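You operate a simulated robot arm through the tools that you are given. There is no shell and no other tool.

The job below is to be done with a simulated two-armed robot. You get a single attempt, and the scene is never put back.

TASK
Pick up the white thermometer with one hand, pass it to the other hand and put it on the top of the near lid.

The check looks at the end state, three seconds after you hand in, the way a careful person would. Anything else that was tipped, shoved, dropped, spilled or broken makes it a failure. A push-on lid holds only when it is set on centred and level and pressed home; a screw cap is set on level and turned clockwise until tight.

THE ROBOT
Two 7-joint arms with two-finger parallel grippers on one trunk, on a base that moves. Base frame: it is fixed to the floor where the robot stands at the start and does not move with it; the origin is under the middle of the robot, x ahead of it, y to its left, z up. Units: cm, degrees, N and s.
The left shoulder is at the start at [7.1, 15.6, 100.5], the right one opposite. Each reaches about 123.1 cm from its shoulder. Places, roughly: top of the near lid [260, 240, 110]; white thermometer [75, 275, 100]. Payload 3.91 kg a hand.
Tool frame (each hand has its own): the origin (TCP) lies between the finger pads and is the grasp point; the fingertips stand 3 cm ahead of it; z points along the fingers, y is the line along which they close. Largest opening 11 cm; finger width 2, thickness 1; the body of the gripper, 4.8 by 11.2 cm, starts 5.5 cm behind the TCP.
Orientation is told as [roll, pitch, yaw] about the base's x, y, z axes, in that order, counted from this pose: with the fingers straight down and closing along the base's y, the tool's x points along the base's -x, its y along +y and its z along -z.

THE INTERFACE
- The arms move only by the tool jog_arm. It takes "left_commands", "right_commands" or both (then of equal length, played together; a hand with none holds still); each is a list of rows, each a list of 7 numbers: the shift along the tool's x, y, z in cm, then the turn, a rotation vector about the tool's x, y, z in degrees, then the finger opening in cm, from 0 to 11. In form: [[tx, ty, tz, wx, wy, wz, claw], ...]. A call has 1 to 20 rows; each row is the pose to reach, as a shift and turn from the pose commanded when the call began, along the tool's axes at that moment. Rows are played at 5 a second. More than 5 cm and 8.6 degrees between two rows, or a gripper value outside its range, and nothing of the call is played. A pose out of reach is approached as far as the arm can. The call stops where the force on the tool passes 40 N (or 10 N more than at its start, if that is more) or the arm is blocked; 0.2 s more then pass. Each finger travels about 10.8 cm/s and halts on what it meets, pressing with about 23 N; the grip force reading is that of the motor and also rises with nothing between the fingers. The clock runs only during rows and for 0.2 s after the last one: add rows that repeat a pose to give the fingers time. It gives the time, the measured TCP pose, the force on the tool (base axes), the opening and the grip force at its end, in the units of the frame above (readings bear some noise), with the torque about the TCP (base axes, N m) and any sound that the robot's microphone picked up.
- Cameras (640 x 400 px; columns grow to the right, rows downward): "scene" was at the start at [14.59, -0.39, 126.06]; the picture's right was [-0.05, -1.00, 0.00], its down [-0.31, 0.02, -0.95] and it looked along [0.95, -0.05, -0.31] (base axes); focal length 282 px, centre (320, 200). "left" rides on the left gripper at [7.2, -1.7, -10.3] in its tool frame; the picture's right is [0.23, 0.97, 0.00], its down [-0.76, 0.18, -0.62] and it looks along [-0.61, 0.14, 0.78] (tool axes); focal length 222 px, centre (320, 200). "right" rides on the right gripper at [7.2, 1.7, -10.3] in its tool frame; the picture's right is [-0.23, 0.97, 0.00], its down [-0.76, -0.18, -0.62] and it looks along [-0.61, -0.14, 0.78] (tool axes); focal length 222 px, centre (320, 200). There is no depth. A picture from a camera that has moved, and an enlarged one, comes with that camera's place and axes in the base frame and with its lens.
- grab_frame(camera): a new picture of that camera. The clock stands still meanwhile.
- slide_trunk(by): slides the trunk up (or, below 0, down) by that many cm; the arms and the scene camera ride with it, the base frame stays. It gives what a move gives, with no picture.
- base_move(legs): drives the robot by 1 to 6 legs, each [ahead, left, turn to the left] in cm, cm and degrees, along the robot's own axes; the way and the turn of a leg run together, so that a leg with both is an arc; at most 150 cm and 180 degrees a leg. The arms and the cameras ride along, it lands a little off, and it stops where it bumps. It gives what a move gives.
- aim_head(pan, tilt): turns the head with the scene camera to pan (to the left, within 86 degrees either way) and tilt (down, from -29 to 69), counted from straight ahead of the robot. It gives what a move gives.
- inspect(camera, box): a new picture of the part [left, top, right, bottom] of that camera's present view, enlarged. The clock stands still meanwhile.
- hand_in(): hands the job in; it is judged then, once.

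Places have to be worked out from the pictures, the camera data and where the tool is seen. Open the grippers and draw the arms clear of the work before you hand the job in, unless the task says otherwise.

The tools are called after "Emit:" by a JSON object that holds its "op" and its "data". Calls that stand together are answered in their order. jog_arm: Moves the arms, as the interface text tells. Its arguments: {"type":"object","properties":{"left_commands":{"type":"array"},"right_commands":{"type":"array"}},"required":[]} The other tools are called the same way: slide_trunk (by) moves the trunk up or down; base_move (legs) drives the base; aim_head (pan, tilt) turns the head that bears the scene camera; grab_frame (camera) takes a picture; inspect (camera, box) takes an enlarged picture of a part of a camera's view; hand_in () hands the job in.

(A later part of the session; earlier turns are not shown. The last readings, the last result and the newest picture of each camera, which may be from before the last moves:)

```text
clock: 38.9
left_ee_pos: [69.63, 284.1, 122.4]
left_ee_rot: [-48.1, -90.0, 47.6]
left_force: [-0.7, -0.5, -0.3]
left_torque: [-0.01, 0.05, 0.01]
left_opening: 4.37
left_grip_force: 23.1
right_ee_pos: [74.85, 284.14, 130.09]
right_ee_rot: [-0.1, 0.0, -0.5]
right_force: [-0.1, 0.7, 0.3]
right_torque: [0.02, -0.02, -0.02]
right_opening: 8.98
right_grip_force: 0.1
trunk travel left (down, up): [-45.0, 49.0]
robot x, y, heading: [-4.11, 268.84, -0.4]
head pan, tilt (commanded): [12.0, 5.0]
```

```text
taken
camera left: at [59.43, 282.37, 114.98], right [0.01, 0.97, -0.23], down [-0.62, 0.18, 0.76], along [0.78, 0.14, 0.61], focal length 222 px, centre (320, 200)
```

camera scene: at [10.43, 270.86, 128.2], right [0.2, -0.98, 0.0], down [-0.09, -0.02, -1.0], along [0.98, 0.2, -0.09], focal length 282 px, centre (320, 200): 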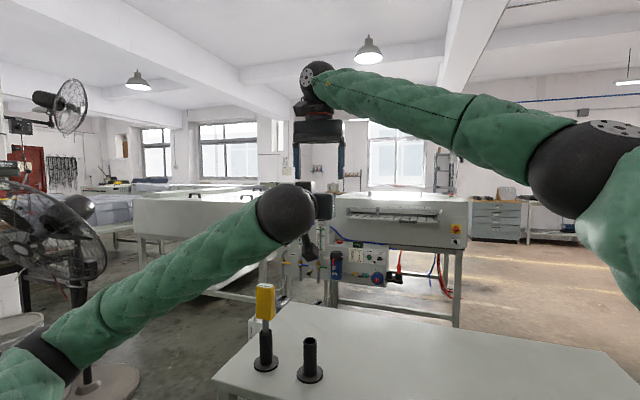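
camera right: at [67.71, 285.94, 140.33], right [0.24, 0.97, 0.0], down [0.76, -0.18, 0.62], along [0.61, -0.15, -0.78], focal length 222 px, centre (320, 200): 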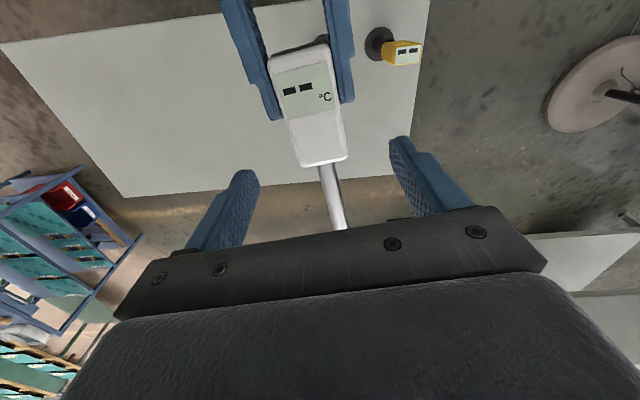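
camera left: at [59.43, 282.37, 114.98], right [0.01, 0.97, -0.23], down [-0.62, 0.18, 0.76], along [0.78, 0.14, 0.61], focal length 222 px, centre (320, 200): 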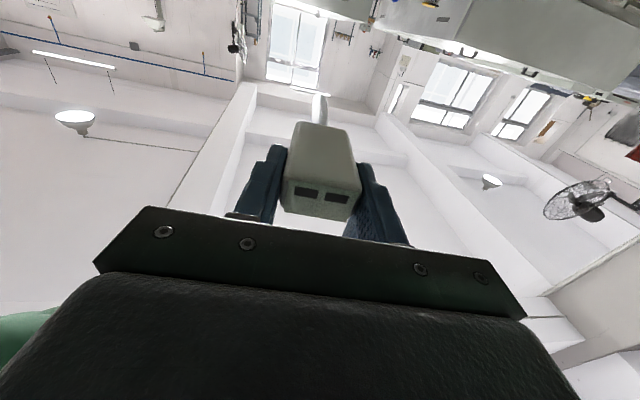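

Alignment is good: body end at x≈76.9, y≈284.1, directly under the right hand. I lower the right hand to TCP z≈124.4 so its fingertips end level with the body's lower face.

Emit:
{"op": "jog_arm", "data": {"right_commands": [[0, 0, 1.5, 0, 0, 0, 9], [0, 0, 3, 0, 0, 0, 9], [0, 0, 4.5, 0, 0, 0, 9], [0, 0, 5.7, 0, 0, 0, 9], [0, 0, 5.7, 0, 0, 0, 9]]}}

Emit:
{"op": "grab_frame", "data": {"camera": "right"}}

Emit:
{"op": "grab_frame", "data": {"camera": "left"}}

```text
clock: 40.1
left_ee_pos: [69.83, 284.09, 122.37]
left_ee_rot: [-5.4, -90.0, 4.9]
left_force: [0.2, 0.2, -1.1]
left_torque: [0.0, 0.02, 0.0]
left_opening: 4.35
left_grip_force: 22.8
right_ee_pos: [74.76, 284.11, 124.25]
right_ee_rot: [0.0, 0.0, -0.5]
right_force: [0.4, 0.3, -0.4]
right_torque: [-0.02, -0.02, 0.0]
right_opening: 8.97
right_grip_force: 0.1
trunk travel left (down, up): [-45.0, 49.0]
robot x, y, heading: [-4.01, 268.69, -0.3]
head pan, tilt (commanded): [12.0, 5.0]
```

```text
taken
camera right: at [67.73, 285.86, 134.58], right [0.24, 0.97, 0.0], down [0.76, -0.18, 0.62], along [0.61, -0.15, -0.78], focal length 222 px, centre (320, 200)
```

right: 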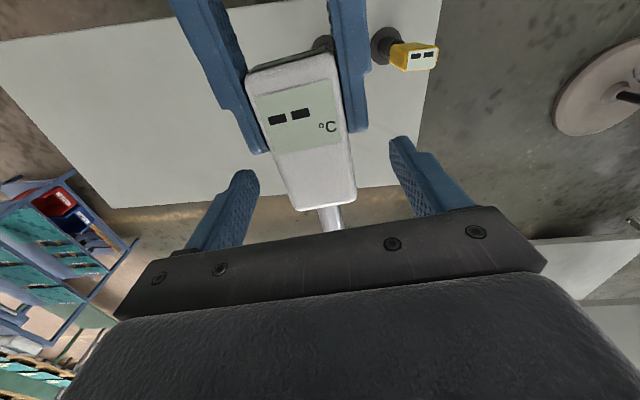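

```text
taken
camera left: at [59.45, 282.32, 114.97], right [0.01, 0.97, -0.23], down [-0.62, 0.18, 0.76], along [0.78, 0.14, 0.61], focal length 222 px, centre (320, 200)
```

left: 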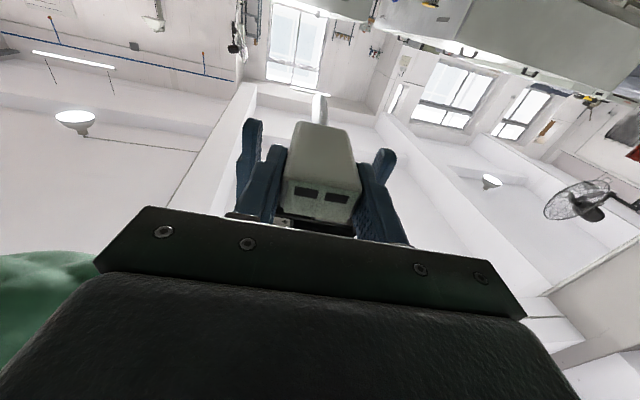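

The right fingers straddle the free end of the body, with the tips level with its lower face. I close the right fingers while the left still holds.

Emit:
{"op": "jog_arm", "data": {"right_commands": [[0, 0, 0, 0, 0, 0, 7], [0, 0, 0, 0, 0, 0, 5.5], [0, 0, 0, 0, 0, 0, 4.5], [0, 0, 0, 0, 0, 0, 3.5], [0, 0, 0, 0, 0, 0, 1], [0, 0, 0, 0, 0, 0, 1]]}}

Emit:
{"op": "grab_frame", "data": {"camera": "right"}}

Emit:
{"op": "grab_frame", "data": {"camera": "left"}}

```text
clock: 41.5
left_ee_pos: [69.64, 284.09, 122.26]
left_ee_rot: [-13.7, -90.0, 13.2]
left_force: [0.0, 8.7, -1.3]
left_torque: [-0.02, 0.02, 0.29]
left_opening: 4.36
left_grip_force: 23.4
right_ee_pos: [74.84, 284.01, 124.28]
right_ee_rot: [0.0, 0.0, -0.5]
right_force: [0.0, -8.6, -0.5]
right_torque: [-0.16, 0.02, 0.12]
right_opening: 4.34
right_grip_force: 23.1
trunk travel left (down, up): [-45.0, 49.0]
robot x, y, heading: [-3.88, 268.89, -0.5]
head pan, tilt (commanded): [12.0, 5.0]
```

```text
taken
camera right: at [67.77, 285.82, 134.59], right [0.24, 0.97, 0.0], down [0.76, -0.18, 0.62], along [0.6, -0.15, -0.78], focal length 222 px, centre (320, 200)
```

right: 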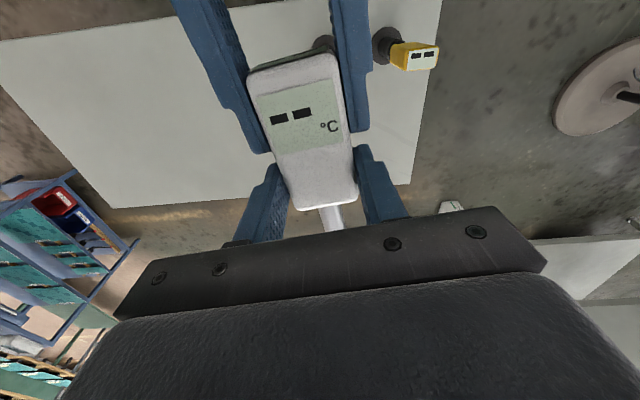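

```text
taken
camera left: at [59.48, 282.35, 114.96], right [0.01, 0.97, -0.23], down [-0.62, 0.18, 0.76], along [0.78, 0.14, 0.61], focal length 222 px, centre (320, 200)
```

left: 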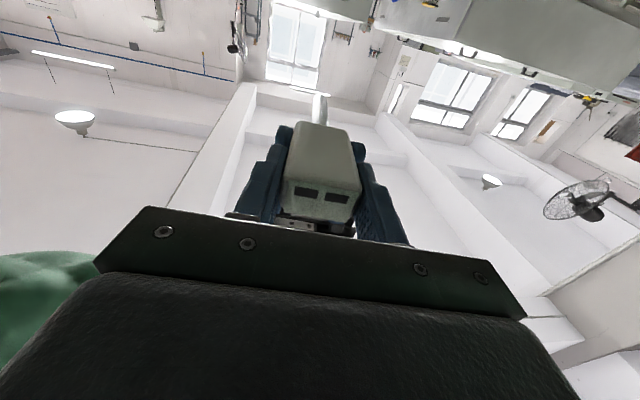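

Both hands hold the body (right 4.34 cm, 23 N). I open the left fingers gradually, hold, and check.

Emit:
{"op": "jog_arm", "data": {"left_commands": [[0, 0, 0, 0, 0, 0, 4.4], [0, 0, 0, 0, 0, 0, 5], [0, 0, 0, 0, 0, 0, 6], [0, 0, 0, 0, 0, 0, 7], [0, 0, 0, 0, 0, 0, 7]]}}

Emit:
{"op": "grab_frame", "data": {"camera": "right"}}

```text
clock: 42.7
left_ee_pos: [69.8, 284.06, 122.39]
left_ee_rot: [-3.2, -89.9, 2.7]
left_force: [0.3, -0.3, 0.2]
left_torque: [0.01, 0.0, -0.02]
left_opening: 7.0
left_grip_force: 0.0
right_ee_pos: [74.94, 284.05, 124.39]
right_ee_rot: [0.1, 0.0, -0.5]
right_force: [-0.1, 0.6, -0.2]
right_torque: [0.01, 0.02, -0.03]
right_opening: 4.35
right_grip_force: 23.8
trunk travel left (down, up): [-45.0, 49.0]
robot x, y, heading: [-3.74, 268.89, -0.7]
head pan, tilt (commanded): [12.0, 5.0]
```

```text
taken
camera right: at [67.75, 285.85, 134.59], right [0.24, 0.97, 0.0], down [0.76, -0.18, 0.62], along [0.61, -0.15, -0.78], focal length 222 px, centre (320, 200)
```

right: 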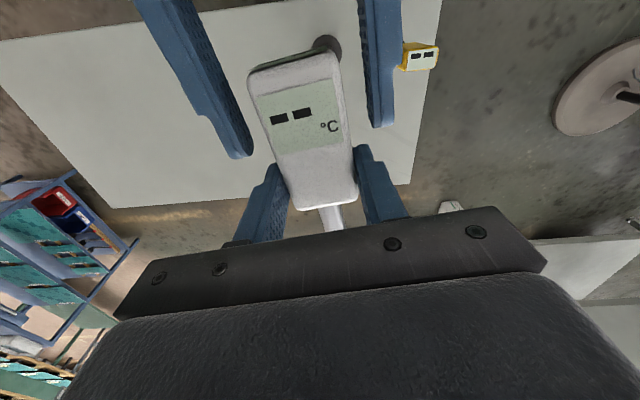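

The right hand alone holds the thermometer, unmoved. I draw the left hand straight back 8 cm to clear the body.

Emit:
{"op": "jog_arm", "data": {"left_commands": [[0, 0, -2, 0, 0, 0, 7], [0, 0, -4, 0, 0, 0, 7], [0, 0, -6, 0, 0, 0, 7], [0, 0, -8, 0, 0, 0, 7], [0, 0, -8, 0, 0, 0, 7]]}}

Emit:
{"op": "grab_frame", "data": {"camera": "right"}}

Emit:
{"op": "grab_frame", "data": {"camera": "scene"}}

```text
clock: 43.9
left_ee_pos: [61.64, 284.11, 122.39]
left_ee_rot: [-18.0, -90.0, 17.6]
left_force: [0.2, -0.3, -0.1]
left_torque: [0.0, -0.01, 0.01]
left_opening: 6.98
left_grip_force: 0.0
right_ee_pos: [74.86, 284.04, 124.28]
right_ee_rot: [0.0, -0.1, -0.5]
right_force: [0.2, -0.1, -0.1]
right_torque: [-0.02, -0.04, 0.01]
right_opening: 4.37
right_grip_force: 23.1
trunk travel left (down, up): [-45.0, 49.0]
robot x, y, heading: [-3.77, 268.99, -0.4]
head pan, tilt (commanded): [12.0, 5.0]
```

```text
taken
camera right: at [67.75, 285.87, 134.58], right [0.24, 0.97, 0.0], down [0.76, -0.18, 0.62], along [0.61, -0.15, -0.78], focal length 222 px, centre (320, 200)
```

right: 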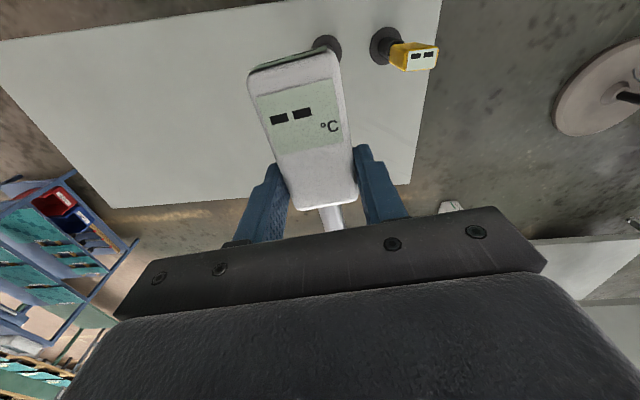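

```text
taken
camera scene: at [10.47, 270.82, 128.2], right [0.2, -0.98, 0.0], down [-0.09, -0.02, -1.0], along [0.98, 0.2, -0.09], focal length 282 px, centre (320, 200)
```

scene: 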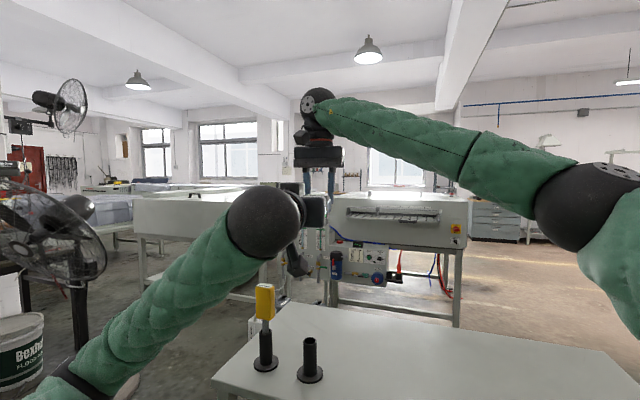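

Handover done. I lift the right hand with the thermometer and take it rightwards and a bit back, away from the left hand.

Emit:
{"op": "jog_arm", "data": {"right_commands": [[0, 0, -3, 0, 0, 0, 1], [0, 0, -6, 0, 0, 0, 1], [0, 0, -9, 0, 0, 0, 1], [0, 0, -12, 0, 0, 0, 1], [1, -3, -13, 0, 0, 0, 1], [2, -6, -13, 0, 0, 0, 1], [3, -9, -13, 0, 0, 0, 1], [4, -12, -13, 0, 0, 0, 1], [5, -15, -13, 0, 0, 0, 1], [6, -18, -13, 0, 0, 0, 1], [7, -21, -13, 0, 0, 0, 1], [8, -24, -13, 0, 0, 0, 1], [9, -27, -13, 0, 0, 0, 1], [10, -30, -13, 0, 0, 0, 1]]}}

Emit:
{"op": "grab_frame", "data": {"camera": "scene"}}

Emit:
{"op": "grab_frame", "data": {"camera": "right"}}

```text
clock: 46.9
left_ee_pos: [61.58, 283.97, 122.44]
left_ee_rot: [90.2, -89.9, -90.7]
left_force: [-0.4, -0.5, 1.3]
left_torque: [0.01, -0.01, 0.02]
left_opening: 7.02
left_grip_force: 0.1
right_ee_pos: [64.66, 253.97, 137.44]
right_ee_rot: [0.1, -0.1, -0.5]
right_force: [0.0, -0.1, -0.3]
right_torque: [0.01, 0.0, 0.04]
right_opening: 4.35
right_grip_force: 23.9
trunk travel left (down, up): [-45.0, 49.0]
robot x, y, heading: [-3.75, 268.81, -0.7]
head pan, tilt (commanded): [12.0, 5.0]
```

```text
taken
camera scene: at [10.4, 270.7, 128.21], right [0.2, -0.98, 0.0], down [-0.09, -0.02, -1.0], along [0.98, 0.2, -0.09], focal length 282 px, centre (320, 200)
```

scene: 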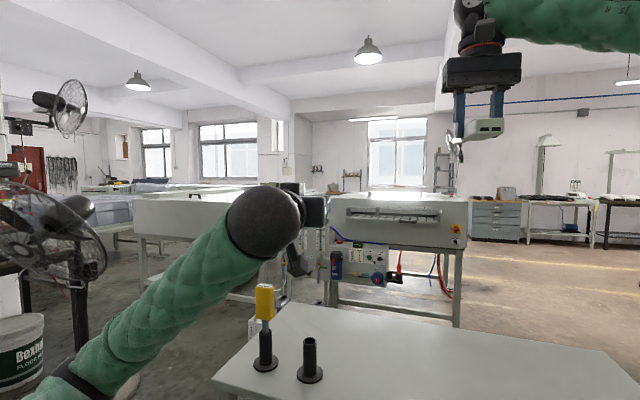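

```text
taken
camera right: at [57.45, 255.68, 147.73], right [0.23, 0.97, 0.0], down [0.76, -0.18, 0.62], along [0.61, -0.15, -0.78], focal length 222 px, centre (320, 200)
```

right: 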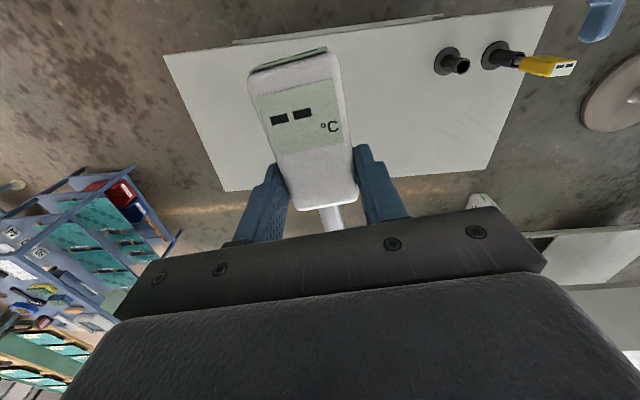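

The right hand carries the thermometer clear. Now I turn the left hand back to fingers-down and draw it in and to the left.

Emit:
{"op": "jog_arm", "data": {"left_commands": [[0, 0.8, -1, 0, 7.5, 0, 7], [0, 1.6, -2, 0, 15, 0, 7], [0, 2.4, -3, 0, 22.5, 0, 7], [0, 3.2, -4, 0, 30, 0, 7], [0, 4, -5, 0, 37.5, 0, 7], [0, 4.8, -6, 0, 45, 0, 7], [0, 5.6, -7, 0, 52.5, 0, 7], [0, 6.4, -8, 0, 60, 0, 7], [0, 7.2, -9, 0, 67.5, 0, 7], [0, 8, -10, 0, 75, 0, 7], [0, 8.8, -11, 0, 82.5, 0, 7], [0, 10, -12, 0, 90, 0, 7], [0, 10, -12, 0, 90, 0, 7]]}}

Emit:
{"op": "grab_frame", "data": {"camera": "scene"}}

```text
clock: 49.7
left_ee_pos: [49.79, 294.21, 122.38]
left_ee_rot: [0.1, 0.1, -0.5]
left_force: [0.3, -0.3, -0.1]
left_torque: [0.0, 0.02, 0.05]
left_opening: 7.01
left_grip_force: 0.1
right_ee_pos: [64.65, 254.11, 137.22]
right_ee_rot: [0.0, 0.1, -0.5]
right_force: [0.9, 0.1, -0.4]
right_torque: [0.01, -0.04, -0.03]
right_opening: 4.33
right_grip_force: 22.8
trunk travel left (down, up): [-45.0, 49.0]
robot x, y, heading: [-3.73, 268.97, -0.5]
head pan, tilt (commanded): [12.0, 5.0]
```

```text
taken
camera scene: at [10.5, 270.78, 128.19], right [0.2, -0.98, 0.0], down [-0.09, -0.02, -1.0], along [0.98, 0.2, -0.09], focal length 282 px, centre (320, 200)
```

scene: 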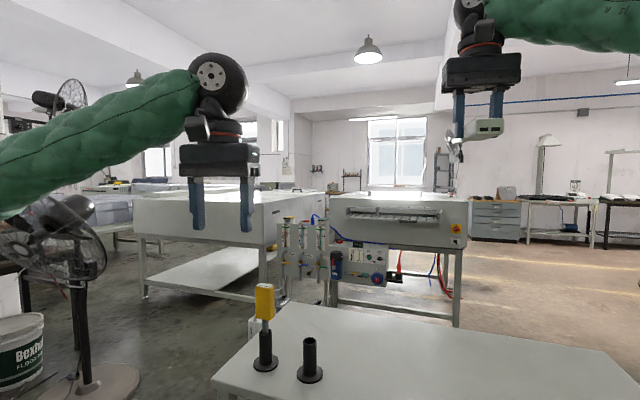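

Left hand is neutral again, thermometer firmly in the right (22.8 N). I pull the right hand in a little for the ride and then drive back along the lane to y≈150.

Emit:
{"op": "jog_arm", "data": {"right_commands": [[2.5, -1.5, 1, 0, 0, 0, 1], [5, -3, 2, 0, 0, 0, 1], [7.5, -4.5, 3, 0, 0, 0, 1], [10, -6, 4, 0, 0, 0, 1], [12, -8, 5, 0, 0, 0, 1], [12, -8, 5, 0, 0, 0, 1]], "left_commands": [[0, 1, 0, 0, 0, 0, 5], [0, 2, 0, 0, 0, 0, 4], [0, 3, 0, 0, 0, 0, 4], [0, 4, 0, 0, 0, 0, 4], [0, 5, 0, 0, 0, 0, 4], [0, 5, 0, 0, 0, 0, 4]]}}

Emit:
{"op": "base_move", "data": {"legs": [[0, -119, 0]]}}

Emit:
{"op": "grab_frame", "data": {"camera": "scene"}}

Emit:
{"op": "grab_frame", "data": {"camera": "right"}}

```text
clock: 51.1
left_ee_pos: [49.95, 299.33, 122.34]
left_ee_rot: [0.0, 0.1, -0.4]
left_force: [0.5, 0.2, -1.2]
left_torque: [-0.03, 0.01, 0.02]
left_opening: 3.99
left_grip_force: 0.1
right_ee_pos: [52.53, 246.23, 132.33]
right_ee_rot: [0.0, 0.1, -0.5]
right_force: [0.1, -0.3, -1.0]
right_torque: [-0.03, -0.01, -0.02]
right_opening: 4.34
right_grip_force: 22.8
trunk travel left (down, up): [-45.0, 49.0]
robot x, y, heading: [-3.66, 268.94, -0.6]
head pan, tilt (commanded): [12.0, 5.0]
```

```text
clock: 57.1
left_ee_pos: [49.18, 181.65, 122.4]
left_ee_rot: [0.0, 0.0, 0.2]
left_force: [0.6, -1.0, -1.0]
left_torque: [0.02, 0.02, -0.02]
left_opening: 4.03
left_grip_force: 0.1
right_ee_pos: [52.45, 128.74, 132.39]
right_ee_rot: [0.0, -0.1, 0.2]
right_force: [-0.4, 0.4, -0.2]
right_torque: [-0.01, -0.01, 0.0]
right_opening: 4.36
right_grip_force: 23.0
trunk travel left (down, up): [-45.0, 49.0]
robot x, y, heading: [-4.21, 150.63, 0.1]
head pan, tilt (commanded): [12.0, 5.0]
```

```text
taken
camera scene: at [10.14, 152.74, 128.2], right [0.21, -0.98, 0.0], down [-0.09, -0.02, -1.0], along [0.97, 0.21, -0.09], focal length 282 px, centre (320, 200)
```

scene: 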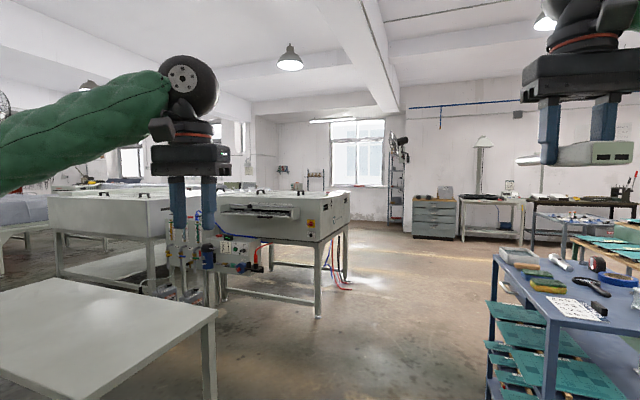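

```text
taken
camera right: at [45.35, 130.37, 142.64], right [0.22, 0.97, 0.0], down [0.76, -0.18, 0.62], along [0.61, -0.14, -0.78], focal length 222 px, centre (320, 200)
```

right: 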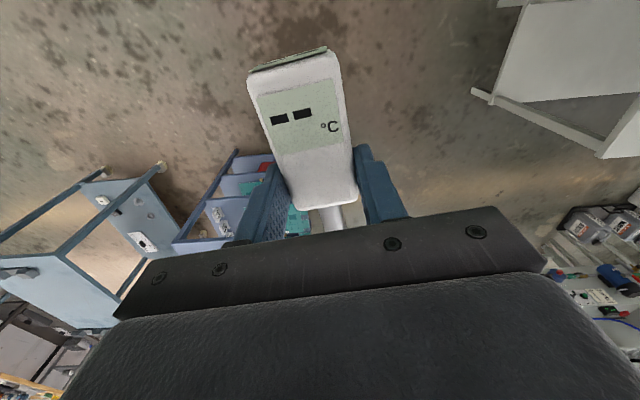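

The corridor between the table (y≥~207) and blue shelf (y≤~105) is clear, and the thermometer is held unchanged. I raise the trunk 15 cm for clearance and a better view of the lid, then drive ahead 150 cm.

Emit:
{"op": "slide_trunk", "data": {"by": 15}}

Emit:
{"op": "base_move", "data": {"legs": [[75, 5, 0]]}}

Emit:
{"op": "aim_head", "data": {"pan": 30, "tilt": 15}}

Emit:
{"op": "grab_frame", "data": {"camera": "scene"}}

```text
clock: 58.8
left_ee_pos: [49.23, 181.69, 137.44]
left_ee_rot: [-0.1, 0.1, 0.3]
left_force: [0.0, -0.2, 1.0]
left_torque: [0.0, 0.03, -0.01]
left_opening: 4.02
left_grip_force: 0.1
right_ee_pos: [52.57, 128.76, 147.32]
right_ee_rot: [0.0, 0.0, 0.2]
right_force: [-0.1, -0.2, -0.2]
right_torque: [0.02, -0.01, 0.0]
right_opening: 4.35
right_grip_force: 23.4
trunk travel left (down, up): [-60.0, 34.0]
robot x, y, heading: [-4.16, 150.88, 0.4]
head pan, tilt (commanded): [12.0, 5.0]
```

```text
clock: 62.9
left_ee_pos: [123.66, 186.86, 137.37]
left_ee_rot: [0.0, 0.0, 0.2]
left_force: [0.5, -0.8, 0.1]
left_torque: [0.0, 0.02, 0.02]
left_opening: 3.99
left_grip_force: 0.1
right_ee_pos: [126.83, 133.91, 147.27]
right_ee_rot: [0.0, 0.0, 0.2]
right_force: [0.4, -0.4, -1.5]
right_torque: [0.0, -0.02, 0.01]
right_opening: 4.34
right_grip_force: 22.7
trunk travel left (down, up): [-60.0, 34.0]
robot x, y, heading: [70.27, 155.92, 0.3]
head pan, tilt (commanded): [12.0, 5.0]
```

```text
clock: 63.7
left_ee_pos: [123.52, 186.84, 137.48]
left_ee_rot: [0.0, 0.0, 0.1]
left_force: [-0.3, 0.4, -0.5]
left_torque: [0.0, 0.05, 0.01]
left_opening: 4.01
left_grip_force: 0.1
right_ee_pos: [126.72, 133.9, 147.38]
right_ee_rot: [0.0, 0.0, 0.1]
right_force: [0.4, 0.5, -1.8]
right_torque: [-0.01, 0.02, 0.01]
right_opening: 4.35
right_grip_force: 22.6
trunk travel left (down, up): [-60.0, 34.0]
robot x, y, heading: [70.27, 155.97, -0.0]
head pan, tilt (commanded): [30.0, 15.0]
```

```text
taken
camera scene: at [83.55, 160.77, 141.59], right [0.5, -0.87, 0.0], down [-0.22, -0.13, -0.97], along [0.84, 0.48, -0.26], focal length 282 px, centre (320, 200)
```

scene: 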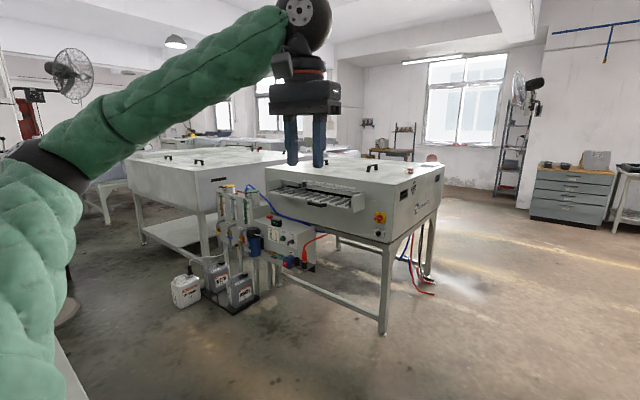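

Driving well. I enlarge the near machine's top to see the lid and its handles.

Emit:
{"op": "inspect", "data": {"camera": "scene", "box": [250, 130, 460, 260]}}

```text
3.05 times, centred on (355, 195) of scene
camera zoom: at [83.55, 160.77, 141.59], right [0.5, -0.87, 0.0], down [-0.22, -0.13, -0.97], along [0.84, 0.48, -0.26], focal length 860 px, centre (213, 215)
```

zoom: 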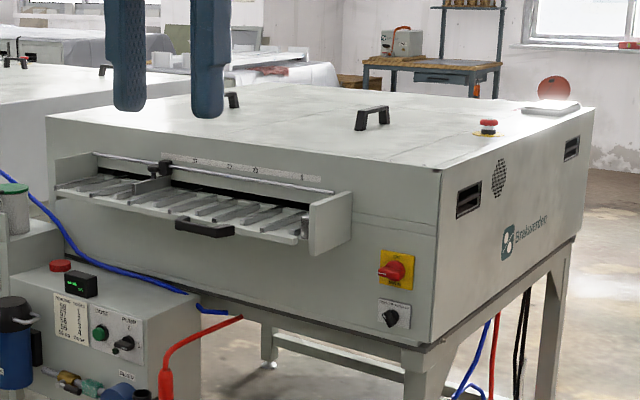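

The near machine's cover has two handles (about (270,227) and (283,270)) and a flat clear area in front of/between them around (262–270, 246); front edge runs from about (242,203) to (259,313). I drive ahead to x≈180 and then left toward y≈216, then look.

Emit:
{"op": "base_move", "data": {"legs": [[110, 0, 0], [0, 55, 0]]}}

Emit:
{"op": "aim_head", "data": {"pan": 10, "tilt": 22}}

Emit:
{"op": "grab_frame", "data": {"camera": "scene"}}

Emit:
{"op": "grab_frame", "data": {"camera": "left"}}

Emit:
{"op": "grab_frame", "data": {"camera": "right"}}

```text
clock: 72.1
left_ee_pos: [232.3, 244.02, 137.32]
left_ee_rot: [0.1, 0.0, 0.9]
left_force: [0.1, 0.2, -0.4]
left_torque: [0.02, -0.02, 0.02]
left_opening: 4.01
left_grip_force: 0.2
right_ee_pos: [236.39, 191.16, 147.42]
right_ee_rot: [0.1, -0.1, 1.0]
right_force: [0.4, -0.6, 0.0]
right_torque: [-0.02, 0.05, 0.02]
right_opening: 4.32
right_grip_force: 23.1
trunk travel left (down, up): [-60.0, 34.0]
robot x, y, heading: [179.5, 212.17, 1.1]
head pan, tilt (commanded): [30.0, 15.0]
```

```text
clock: 72.9
left_ee_pos: [232.27, 243.99, 137.47]
left_ee_rot: [0.1, 0.0, 1.0]
left_force: [0.2, 0.3, 0.7]
left_torque: [0.01, 0.0, 0.0]
left_opening: 4.0
left_grip_force: 0.2
right_ee_pos: [236.34, 190.95, 147.42]
right_ee_rot: [0.0, -0.1, 1.0]
right_force: [0.6, 0.2, -0.9]
right_torque: [-0.01, 0.03, -0.03]
right_opening: 4.34
right_grip_force: 23.1
trunk travel left (down, up): [-60.0, 34.0]
robot x, y, heading: [179.4, 212.4, 1.0]
head pan, tilt (commanded): [10.0, 22.0]
```

```text
taken
camera scene: at [193.84, 214.22, 140.44], right [0.19, -0.98, 0.0], down [-0.37, -0.07, -0.93], along [0.91, 0.18, -0.37], focal length 282 px, centre (320, 200)
```

scene: 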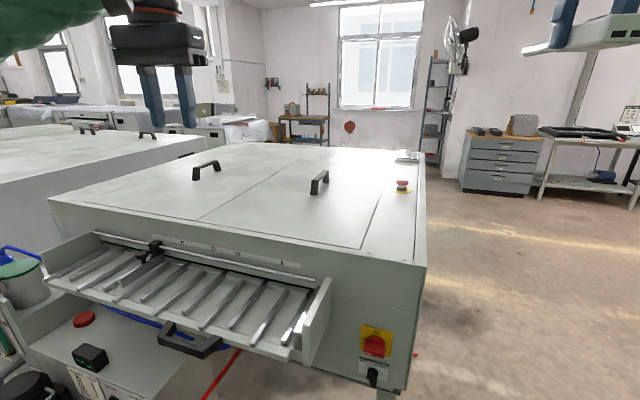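

```text
taken
camera left: at [225.2, 242.03, 147.59], right [-0.24, 0.97, 0.0], down [0.76, 0.19, 0.62], along [0.6, 0.15, -0.78], focal length 222 px, centre (320, 200)
```

left: 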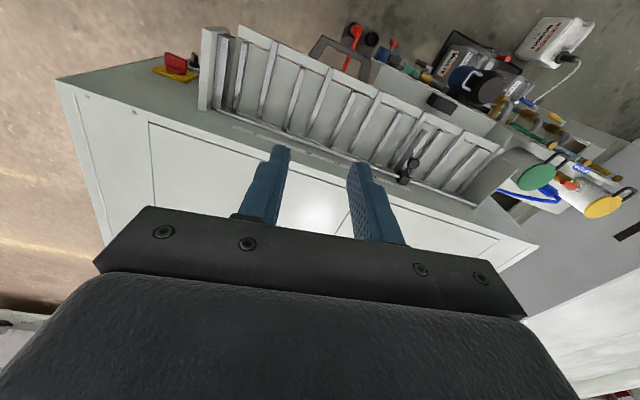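

```text
taken
camera right: at [229.2, 192.62, 157.64], right [0.21, 0.98, 0.0], down [0.76, -0.16, 0.62], along [0.61, -0.13, -0.78], focal length 222 px, centre (320, 200)
```

right: 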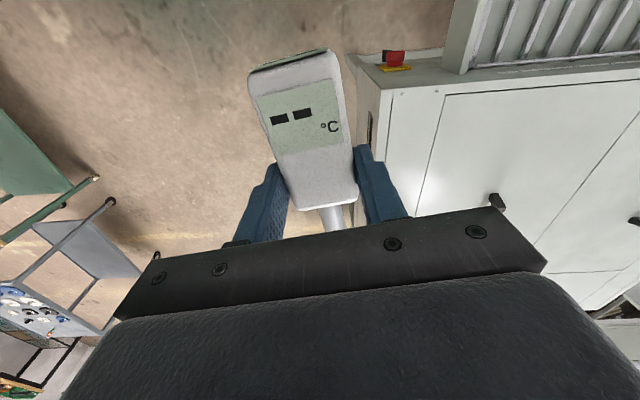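

Now the top shows two lid panels split by a seam, each with a handle. I enlarge to find the seam and panel borders exactly, to tell which one the given point belongs to.

Emit:
{"op": "inspect", "data": {"camera": "scene", "box": [30, 130, 440, 290]}}

Emit:
{"op": "inspect", "data": {"camera": "scene", "box": [170, 140, 340, 260]}}

```text
1.56 times, centred on (235, 210) of scene
camera zoom: at [193.84, 214.22, 140.44], right [0.19, -0.98, 0.0], down [-0.37, -0.07, -0.93], along [0.91, 0.18, -0.37], focal length 441 px, centre (453, 184)
```

zoom: 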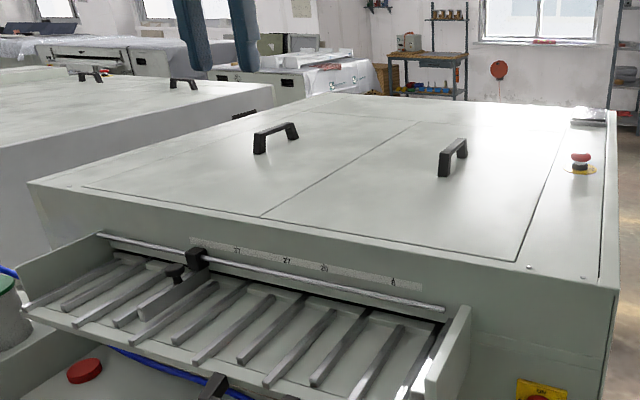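

```text
3.33 times, centred on (255, 200) of scene
camera zoom: at [193.84, 214.22, 140.44], right [0.19, -0.98, 0.0], down [-0.37, -0.07, -0.93], along [0.91, 0.18, -0.37], focal length 941 px, centre (537, 200)
```

zoom: 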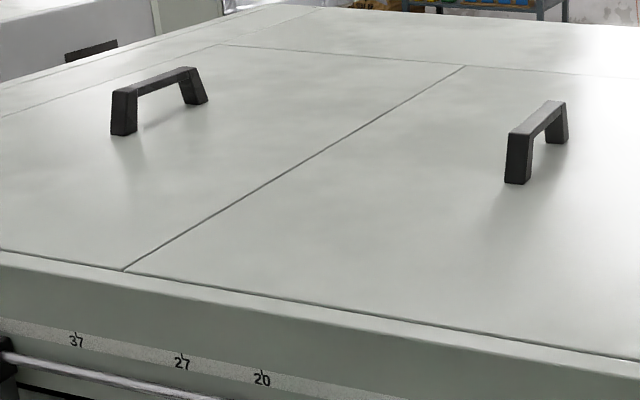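

The machine top carries two lids split by a seam; the given point (260,240) lies on the right-hand lid, which spans about x 246–310, y 212–254, with its handle at (272–285, 231). That is the near lid (closer to where I started). I'll lay the thermometer at about (262, 242), left of the handle; first I move the base 30 cm to the left.

Emit:
{"op": "base_move", "data": {"legs": [[2, 30, -1]]}}

Emit:
{"op": "aim_head", "data": {"pan": -5, "tilt": 25}}

Emit:
{"op": "grab_frame", "data": {"camera": "scene"}}

Emit:
{"op": "grab_frame", "data": {"camera": "right"}}

```text
clock: 75.0
left_ee_pos: [234.61, 273.1, 137.45]
left_ee_rot: [0.0, 0.0, 0.0]
left_force: [0.6, 0.1, 0.2]
left_torque: [-0.02, -0.02, -0.04]
left_opening: 4.01
left_grip_force: 0.2
right_ee_pos: [237.6, 220.18, 147.32]
right_ee_rot: [0.0, 0.0, 0.0]
right_force: [0.8, 0.5, -0.3]
right_torque: [-0.01, 0.02, 0.02]
right_opening: 4.31
right_grip_force: 22.9
trunk travel left (down, up): [-60.0, 34.0]
robot x, y, heading: [181.33, 242.16, 0.0]
head pan, tilt (commanded): [10.0, 22.0]
```

```text
clock: 75.8
left_ee_pos: [234.6, 273.17, 137.49]
left_ee_rot: [0.0, 0.0, -0.1]
left_force: [-0.5, 0.0, 0.1]
left_torque: [0.04, -0.04, 0.0]
left_opening: 4.0
left_grip_force: 0.0
right_ee_pos: [237.66, 220.07, 147.22]
right_ee_rot: [0.1, -0.1, -0.1]
right_force: [-0.2, -0.5, -1.3]
right_torque: [-0.04, -0.03, -0.01]
right_opening: 4.34
right_grip_force: 22.8
trunk travel left (down, up): [-60.0, 34.0]
robot x, y, heading: [181.15, 242.26, -0.0]
head pan, tilt (commanded): [-5.0, 25.0]
```

```text
taken
camera scene: at [195.65, 241.65, 139.96], right [-0.09, -1.0, 0.0], down [-0.42, 0.04, -0.91], along [0.9, -0.08, -0.42], focal length 282 px, centre (320, 200)
```

scene: 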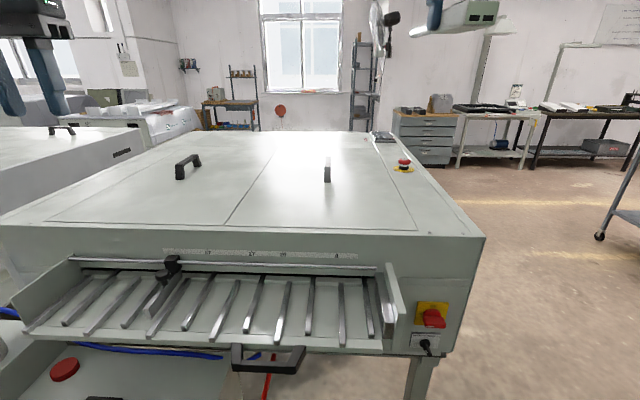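

```text
taken
camera right: at [230.57, 221.85, 157.65], right [0.23, 0.97, 0.0], down [0.76, -0.18, 0.62], along [0.61, -0.14, -0.78], focal length 222 px, centre (320, 200)
```

right: 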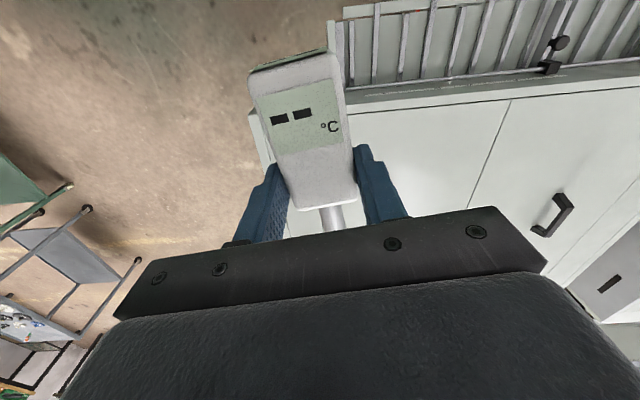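

From two views the lid's top is near z≈108.3. I bring the right hand over (265, 243) at the present height and then down to z≈122, still well above the lid, and check.

Emit:
{"op": "jog_arm", "data": {"right_commands": [[-3.04, 2.54, 0, 0, 0, 0, 1], [-6.08, 5.08, 0, 0, 0, 0, 1], [-9.12, 7.62, 0, 0, 0, 0, 1], [-12.16, 10.16, 0, 0, 0, 0, 1], [-15.2, 12.7, 0, 0, 0, 0, 1], [-18.24, 15.24, 0, 0, 0, 0, 1], [-21.28, 17.8, 0, 0, 0, 0, 1], [-24.4, 20.4, 0, 0, 0, 0, 1], [-27.4, 22.9, 0, 0, 0, 0, 1], [-27.4, 22.9, 4, 0, 0, 0, 1], [-27.4, 22.9, 8, 0, 0, 0, 1], [-27.4, 22.9, 12, 0, 0, 0, 1], [-27.4, 22.9, 16, 0, 0, 0, 1], [-27.4, 22.9, 20, 0, 0, 0, 1], [-27.4, 22.9, 25, 0, 0, 0, 1], [-27.4, 22.9, 25, 0, 0, 0, 1]]}}

Emit:
{"op": "grab_frame", "data": {"camera": "scene"}}

Emit:
{"op": "grab_frame", "data": {"camera": "right"}}

```text
clock: 79.2
left_ee_pos: [234.56, 273.16, 137.48]
left_ee_rot: [-0.1, 0.0, 0.0]
left_force: [0.5, -0.3, 0.4]
left_torque: [-0.01, -0.02, 0.01]
left_opening: 3.99
left_grip_force: 0.1
right_ee_pos: [265.13, 242.96, 122.38]
right_ee_rot: [0.0, 0.0, 0.0]
right_force: [0.1, 0.8, -0.3]
right_torque: [-0.03, -0.01, 0.0]
right_opening: 4.33
right_grip_force: 23.0
trunk travel left (down, up): [-60.0, 34.0]
robot x, y, heading: [181.4, 242.63, 0.4]
head pan, tilt (commanded): [-5.0, 25.0]
```

```text
taken
camera scene: at [195.57, 241.71, 139.97], right [-0.09, -1.0, 0.0], down [-0.42, 0.04, -0.91], along [0.9, -0.08, -0.42], focal length 282 px, centre (320, 200)
```

scene: 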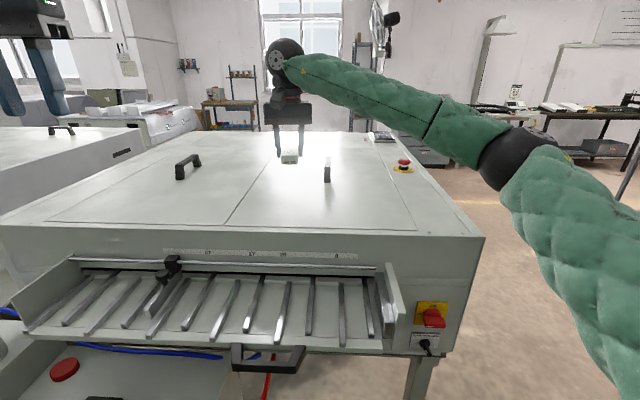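

```text
taken
camera right: at [258.02, 244.79, 132.69], right [0.23, 0.97, 0.0], down [0.76, -0.18, 0.62], along [0.61, -0.14, -0.78], focal length 222 px, centre (320, 200)
```

right: 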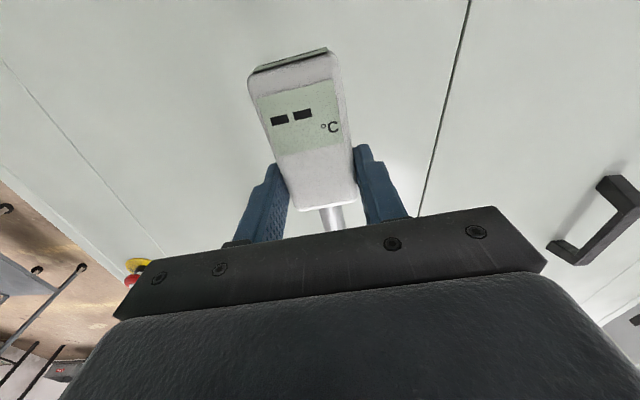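

The thermometer hangs over the near lid, ~12.6 cm from the seam and clear of the handle. I lower to TCP z≈113 (fingertips ≈110) and check again.

Emit:
{"op": "jog_arm", "data": {"right_commands": [[0, 0, 2.5, 0, 0, 0, 1], [0, 0, 5, 0, 0, 0, 1], [0, 0, 7, 0, 0, 0, 1], [0, 0, 8.5, 0, 0, 0, 1], [0, 0, 9.2, 0, 0, 0, 1], [0, 0, 9.2, 0, 0, 0, 1]]}}

Emit:
{"op": "inspect", "data": {"camera": "scene", "box": [230, 100, 370, 230]}}

Emit:
{"op": "grab_frame", "data": {"camera": "right"}}

```text
clock: 80.5
left_ee_pos: [234.55, 273.07, 137.35]
left_ee_rot: [0.0, 0.1, 0.0]
left_force: [0.5, 1.1, 0.1]
left_torque: [0.0, 0.0, -0.02]
left_opening: 4.01
left_grip_force: 0.1
right_ee_pos: [265.05, 242.99, 113.16]
right_ee_rot: [0.0, 0.0, 0.0]
right_force: [0.2, -0.2, -0.5]
right_torque: [0.0, -0.02, 0.01]
right_opening: 4.33
right_grip_force: 22.8
trunk travel left (down, up): [-60.0, 34.0]
robot x, y, heading: [181.03, 242.2, -0.2]
head pan, tilt (commanded): [-5.0, 25.0]
```

```text
3.08 times, centred on (300, 165) of scene
camera zoom: at [195.67, 241.67, 139.95], right [-0.09, -1.0, 0.0], down [-0.42, 0.04, -0.91], along [0.9, -0.08, -0.42], focal length 868 px, centre (382, 308)
```

zoom: 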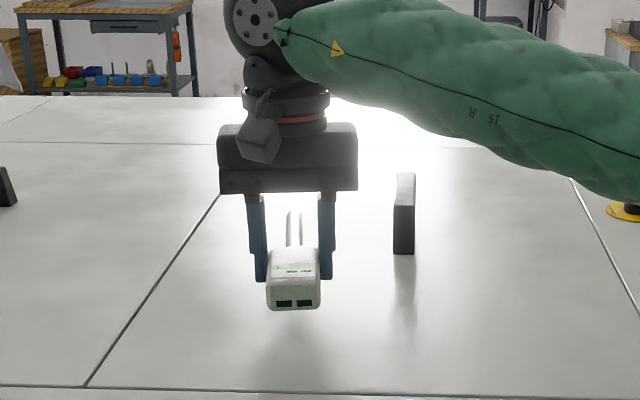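

```text
taken
camera right: at [258.02, 244.75, 123.43], right [0.23, 0.97, 0.0], down [0.76, -0.18, 0.62], along [0.61, -0.14, -0.78], focal length 222 px, centre (320, 200)
```

right: 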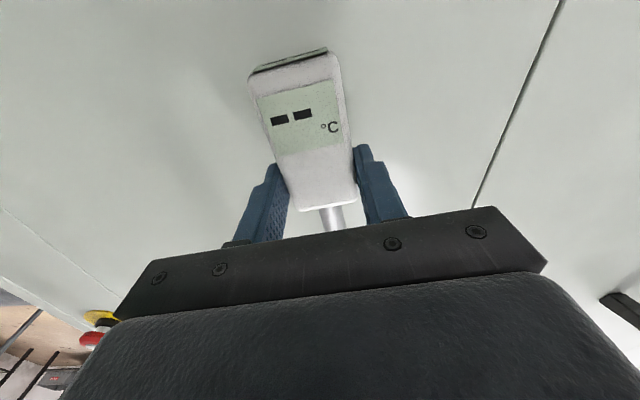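

There is still a gap under the body. I lower in small steps, watching the vertical force.

Emit:
{"op": "jog_arm", "data": {"right_commands": [[0, 0, 0.3, 0, 0, 0, 1], [0, 0, 0.6, 0, 0, 0, 1], [0, 0, 0.6, 0, 0, 0, 1]]}}

Emit:
{"op": "inspect", "data": {"camera": "scene", "box": [260, 150, 340, 220]}}

```text
clock: 81.3
left_ee_pos: [234.68, 273.2, 137.41]
left_ee_rot: [0.0, 0.0, 0.1]
left_force: [0.9, -0.9, -0.1]
left_torque: [0.0, 0.01, -0.02]
left_opening: 4.01
left_grip_force: 0.1
right_ee_pos: [265.12, 243.03, 112.5]
right_ee_rot: [0.0, 0.1, 0.0]
right_force: [-0.6, 0.0, -0.8]
right_torque: [-0.01, -0.05, -0.04]
right_opening: 4.32
right_grip_force: 22.5
trunk travel left (down, up): [-60.0, 34.0]
robot x, y, heading: [181.29, 242.55, -0.3]
head pan, tilt (commanded): [-5.0, 25.0]
```

```text
5.71 times, centred on (300, 185) of scene
camera zoom: at [195.67, 241.67, 139.95], right [-0.09, -1.0, 0.0], down [-0.42, 0.04, -0.91], along [0.9, -0.08, -0.42], focal length 1613 px, centre (434, 286)
```

zoom: 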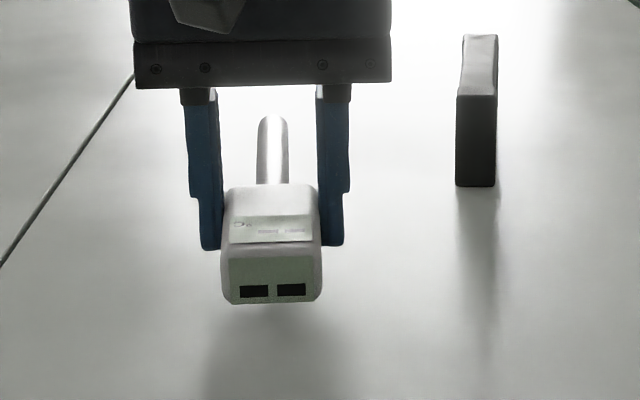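

No contact yet (force ≈0). I lower another 0.8 cm in small steps.

Emit:
{"op": "jog_arm", "data": {"right_commands": [[0, 0, 0.2, 0, 0, 0, 1], [0, 0, 0.4, 0, 0, 0, 1], [0, 0, 0.6, 0, 0, 0, 1], [0, 0, 0.8, 0, 0, 0, 1], [0, 0, 0.8, 0, 0, 0, 1]]}}

Emit:
{"op": "inspect", "data": {"camera": "scene", "box": [260, 150, 340, 220]}}

```text
clock: 82.5
left_ee_pos: [234.64, 273.25, 137.4]
left_ee_rot: [0.0, -0.1, -0.1]
left_force: [0.0, -0.3, -0.4]
left_torque: [0.0, 0.0, 0.01]
left_opening: 4.0
left_grip_force: 0.0
right_ee_pos: [265.14, 243.05, 111.69]
right_ee_rot: [0.0, 0.0, 0.0]
right_force: [0.4, 0.6, -1.3]
right_torque: [-0.01, 0.01, 0.0]
right_opening: 4.33
right_grip_force: 23.0
trunk travel left (down, up): [-60.0, 34.0]
robot x, y, heading: [180.87, 242.63, -0.1]
head pan, tilt (commanded): [-5.0, 25.0]
```

```text
5.71 times, centred on (300, 185) of scene
camera zoom: at [195.67, 241.67, 139.95], right [-0.09, -1.0, 0.0], down [-0.42, 0.04, -0.91], along [0.9, -0.08, -0.42], focal length 1613 px, centre (434, 286)
```

zoom: 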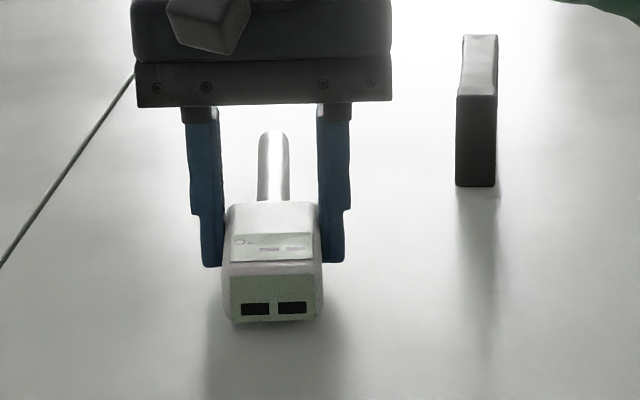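

The shadow now nearly meets the body. I go on in 0.15 cm steps.

Emit:
{"op": "jog_arm", "data": {"right_commands": [[0, 0, 0.1, 0, 0, 0, 1], [0, 0, 0.2, 0, 0, 0, 1], [0, 0, 0.3, 0, 0, 0, 1], [0, 0, 0.3, 0, 0, 0, 1]]}}

Emit:
{"op": "inspect", "data": {"camera": "scene", "box": [260, 150, 340, 220]}}

```text
clock: 83.5
left_ee_pos: [234.53, 273.12, 137.45]
left_ee_rot: [0.1, -0.1, 0.0]
left_force: [-0.4, 0.1, 0.9]
left_torque: [0.0, -0.02, 0.01]
left_opening: 3.98
left_grip_force: 0.0
right_ee_pos: [265.06, 242.94, 111.28]
right_ee_rot: [-0.1, 0.0, -0.2]
right_force: [-0.5, 0.6, -0.3]
right_torque: [0.01, 0.0, -0.03]
right_opening: 4.33
right_grip_force: 23.5
trunk travel left (down, up): [-60.0, 34.0]
robot x, y, heading: [181.28, 242.68, 0.0]
head pan, tilt (commanded): [-5.0, 25.0]
```

```text
5.71 times, centred on (300, 185) of scene
camera zoom: at [195.67, 241.67, 139.95], right [-0.09, -1.0, 0.0], down [-0.42, 0.04, -0.91], along [0.9, -0.08, -0.42], focal length 1613 px, centre (434, 286)
```

zoom: 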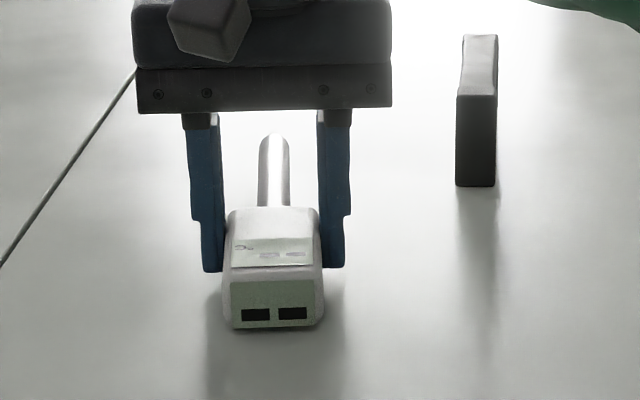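

Still no contact force at TCP z 111.3; I keep lowering in fine steps.

Emit:
{"op": "jog_arm", "data": {"right_commands": [[0, 0, 0.1, 0, 0, 0, 1], [0, 0, 0.2, 0, 0, 0, 1], [0, 0, 0.3, 0, 0, 0, 1], [0, 0, 0.3, 0, 0, 0, 1]]}}

Emit:
{"op": "inspect", "data": {"camera": "scene", "box": [260, 150, 340, 220]}}

```text
clock: 84.5
left_ee_pos: [234.56, 273.15, 137.48]
left_ee_rot: [-0.1, 0.0, 0.0]
left_force: [0.6, 0.6, 0.0]
left_torque: [-0.02, 0.01, 0.0]
left_opening: 4.01
left_grip_force: 0.0
right_ee_pos: [265.13, 243.12, 111.26]
right_ee_rot: [-0.1, 0.0, -0.1]
right_force: [2.1, -1.1, 4.9]
right_torque: [0.01, -0.21, -0.02]
right_opening: 4.32
right_grip_force: 23.3
trunk travel left (down, up): [-60.0, 34.0]
robot x, y, heading: [181.33, 242.32, 0.1]
head pan, tilt (commanded): [-5.0, 25.0]
```

```text
5.71 times, centred on (300, 185) of scene
camera zoom: at [195.64, 241.66, 139.97], right [-0.09, -1.0, 0.0], down [-0.42, 0.04, -0.91], along [0.9, -0.08, -0.42], focal length 1613 px, centre (434, 286)
```

zoom: 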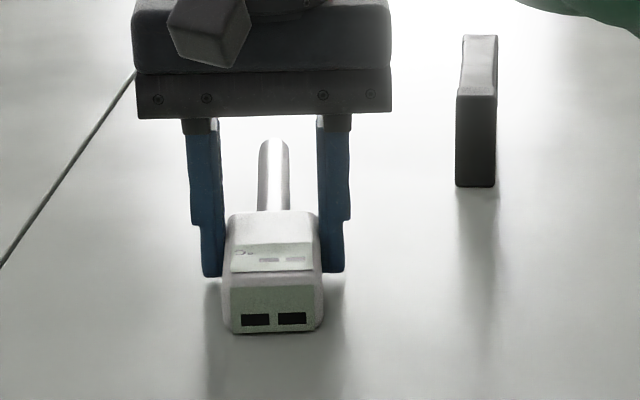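

Contact: 4.9 N upward. I back off 0.2 cm to relieve the push, then open the right fingers gradually to set the thermometer down.

Emit:
{"op": "jog_arm", "data": {"right_commands": [[0, 0, -0.1, 0, 0, 0, 1], [0, 0, -0.15, 0, 0, 0, 1], [0, 0, -0.15, 0, 0, 0, 4.4], [0, 0, -0.15, 0, 0, 0, 4.8], [0, 0, -0.15, 0, 0, 0, 5.4], [0, 0, -0.15, 0, 0, 0, 6.2], [0, 0, -0.15, 0, 0, 0, 7], [0, 0, -0.15, 0, 0, 0, 7]]}}

Emit:
{"op": "inspect", "data": {"camera": "scene", "box": [260, 150, 340, 220]}}

Emit:
{"op": "grab_frame", "data": {"camera": "right"}}

```text
clock: 86.3
left_ee_pos: [234.67, 273.14, 137.38]
left_ee_rot: [0.0, 0.0, 0.0]
left_force: [0.5, 0.0, 0.3]
left_torque: [0.02, 0.01, -0.01]
left_opening: 3.99
left_grip_force: 0.1
right_ee_pos: [265.15, 243.08, 111.22]
right_ee_rot: [0.0, 0.0, 0.0]
right_force: [-1.0, 0.1, 0.7]
right_torque: [0.01, -0.01, -0.01]
right_opening: 6.99
right_grip_force: 0.0
trunk travel left (down, up): [-60.0, 34.0]
robot x, y, heading: [181.2, 242.43, 0.1]
head pan, tilt (commanded): [-5.0, 25.0]
```

```text
5.71 times, centred on (300, 185) of scene
camera zoom: at [195.66, 241.67, 139.96], right [-0.09, -1.0, 0.0], down [-0.42, 0.04, -0.91], along [0.9, -0.08, -0.42], focal length 1613 px, centre (434, 286)
```

zoom: 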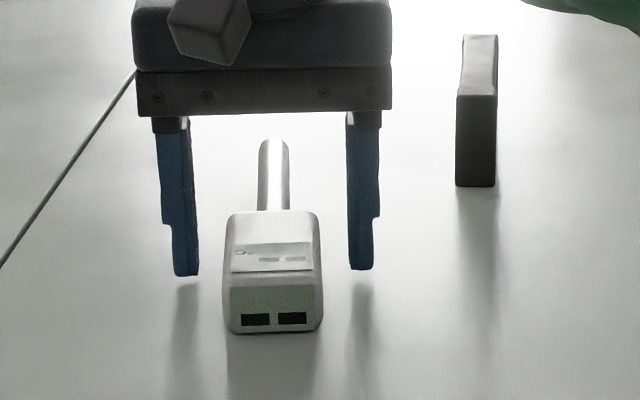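

```text
taken
camera right: at [257.98, 244.74, 121.58], right [0.23, 0.97, 0.0], down [0.76, -0.18, 0.62], along [0.61, -0.14, -0.78], focal length 222 px, centre (320, 200)
```

right: 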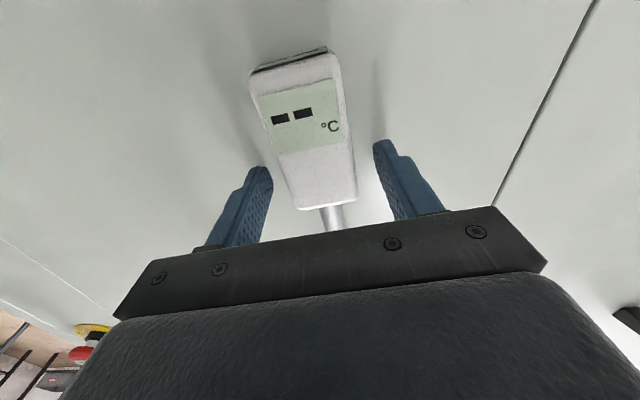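

The thermometer rests on the lid, free of the fingers. I raise the right hand straight up.

Emit:
{"op": "jog_arm", "data": {"right_commands": [[0, 0, -1, 0, 0, 0, 7], [0, 0, -3, 0, 0, 0, 7], [0, 0, -6, 0, 0, 0, 7], [0, 0, -10, 0, 0, 0, 7], [0, 0, -14, 0, 0, 0, 7], [0, 0, -18, 0, 0, 0, 7], [0, 0, -22, 0, 0, 0, 7], [0, 0, -26, 0, 0, 0, 7], [0, 0, -26, 0, 0, 0, 7]]}}

Emit:
{"op": "grab_frame", "data": {"camera": "right"}}

Emit:
{"op": "grab_frame", "data": {"camera": "scene"}}

```text
clock: 88.3
left_ee_pos: [234.59, 273.18, 137.32]
left_ee_rot: [0.0, 0.0, -0.1]
left_force: [0.3, 0.1, -0.9]
left_torque: [-0.03, 0.02, 0.0]
left_opening: 4.0
left_grip_force: 0.0
right_ee_pos: [265.15, 243.0, 137.25]
right_ee_rot: [0.0, 0.2, 0.0]
right_force: [0.2, -0.6, -0.4]
right_torque: [0.01, 0.02, 0.01]
right_opening: 7.0
right_grip_force: 0.2
trunk travel left (down, up): [-60.0, 34.0]
robot x, y, heading: [181.15, 242.39, -0.2]
head pan, tilt (commanded): [-5.0, 25.0]
```

```text
taken
camera right: at [258.04, 244.66, 147.53], right [0.23, 0.97, 0.0], down [0.76, -0.18, 0.62], along [0.61, -0.14, -0.78], focal length 222 px, centre (320, 200)
```

right: 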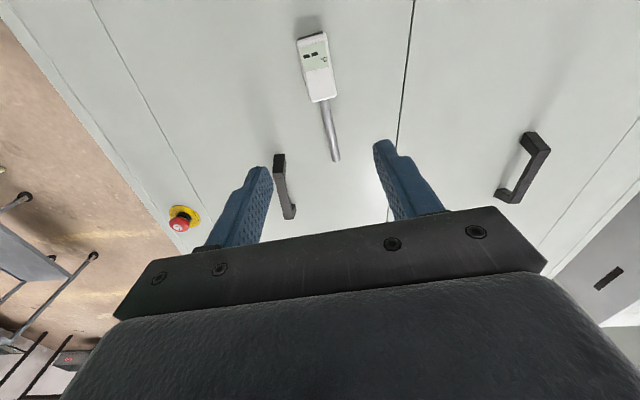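

```text
taken
camera scene: at [195.79, 241.64, 139.94], right [-0.09, -1.0, 0.0], down [-0.42, 0.04, -0.91], along [0.9, -0.08, -0.42], focal length 282 px, centre (320, 200)
```

scene: 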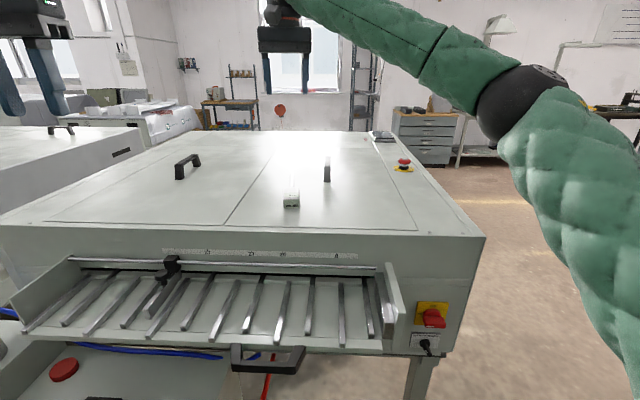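

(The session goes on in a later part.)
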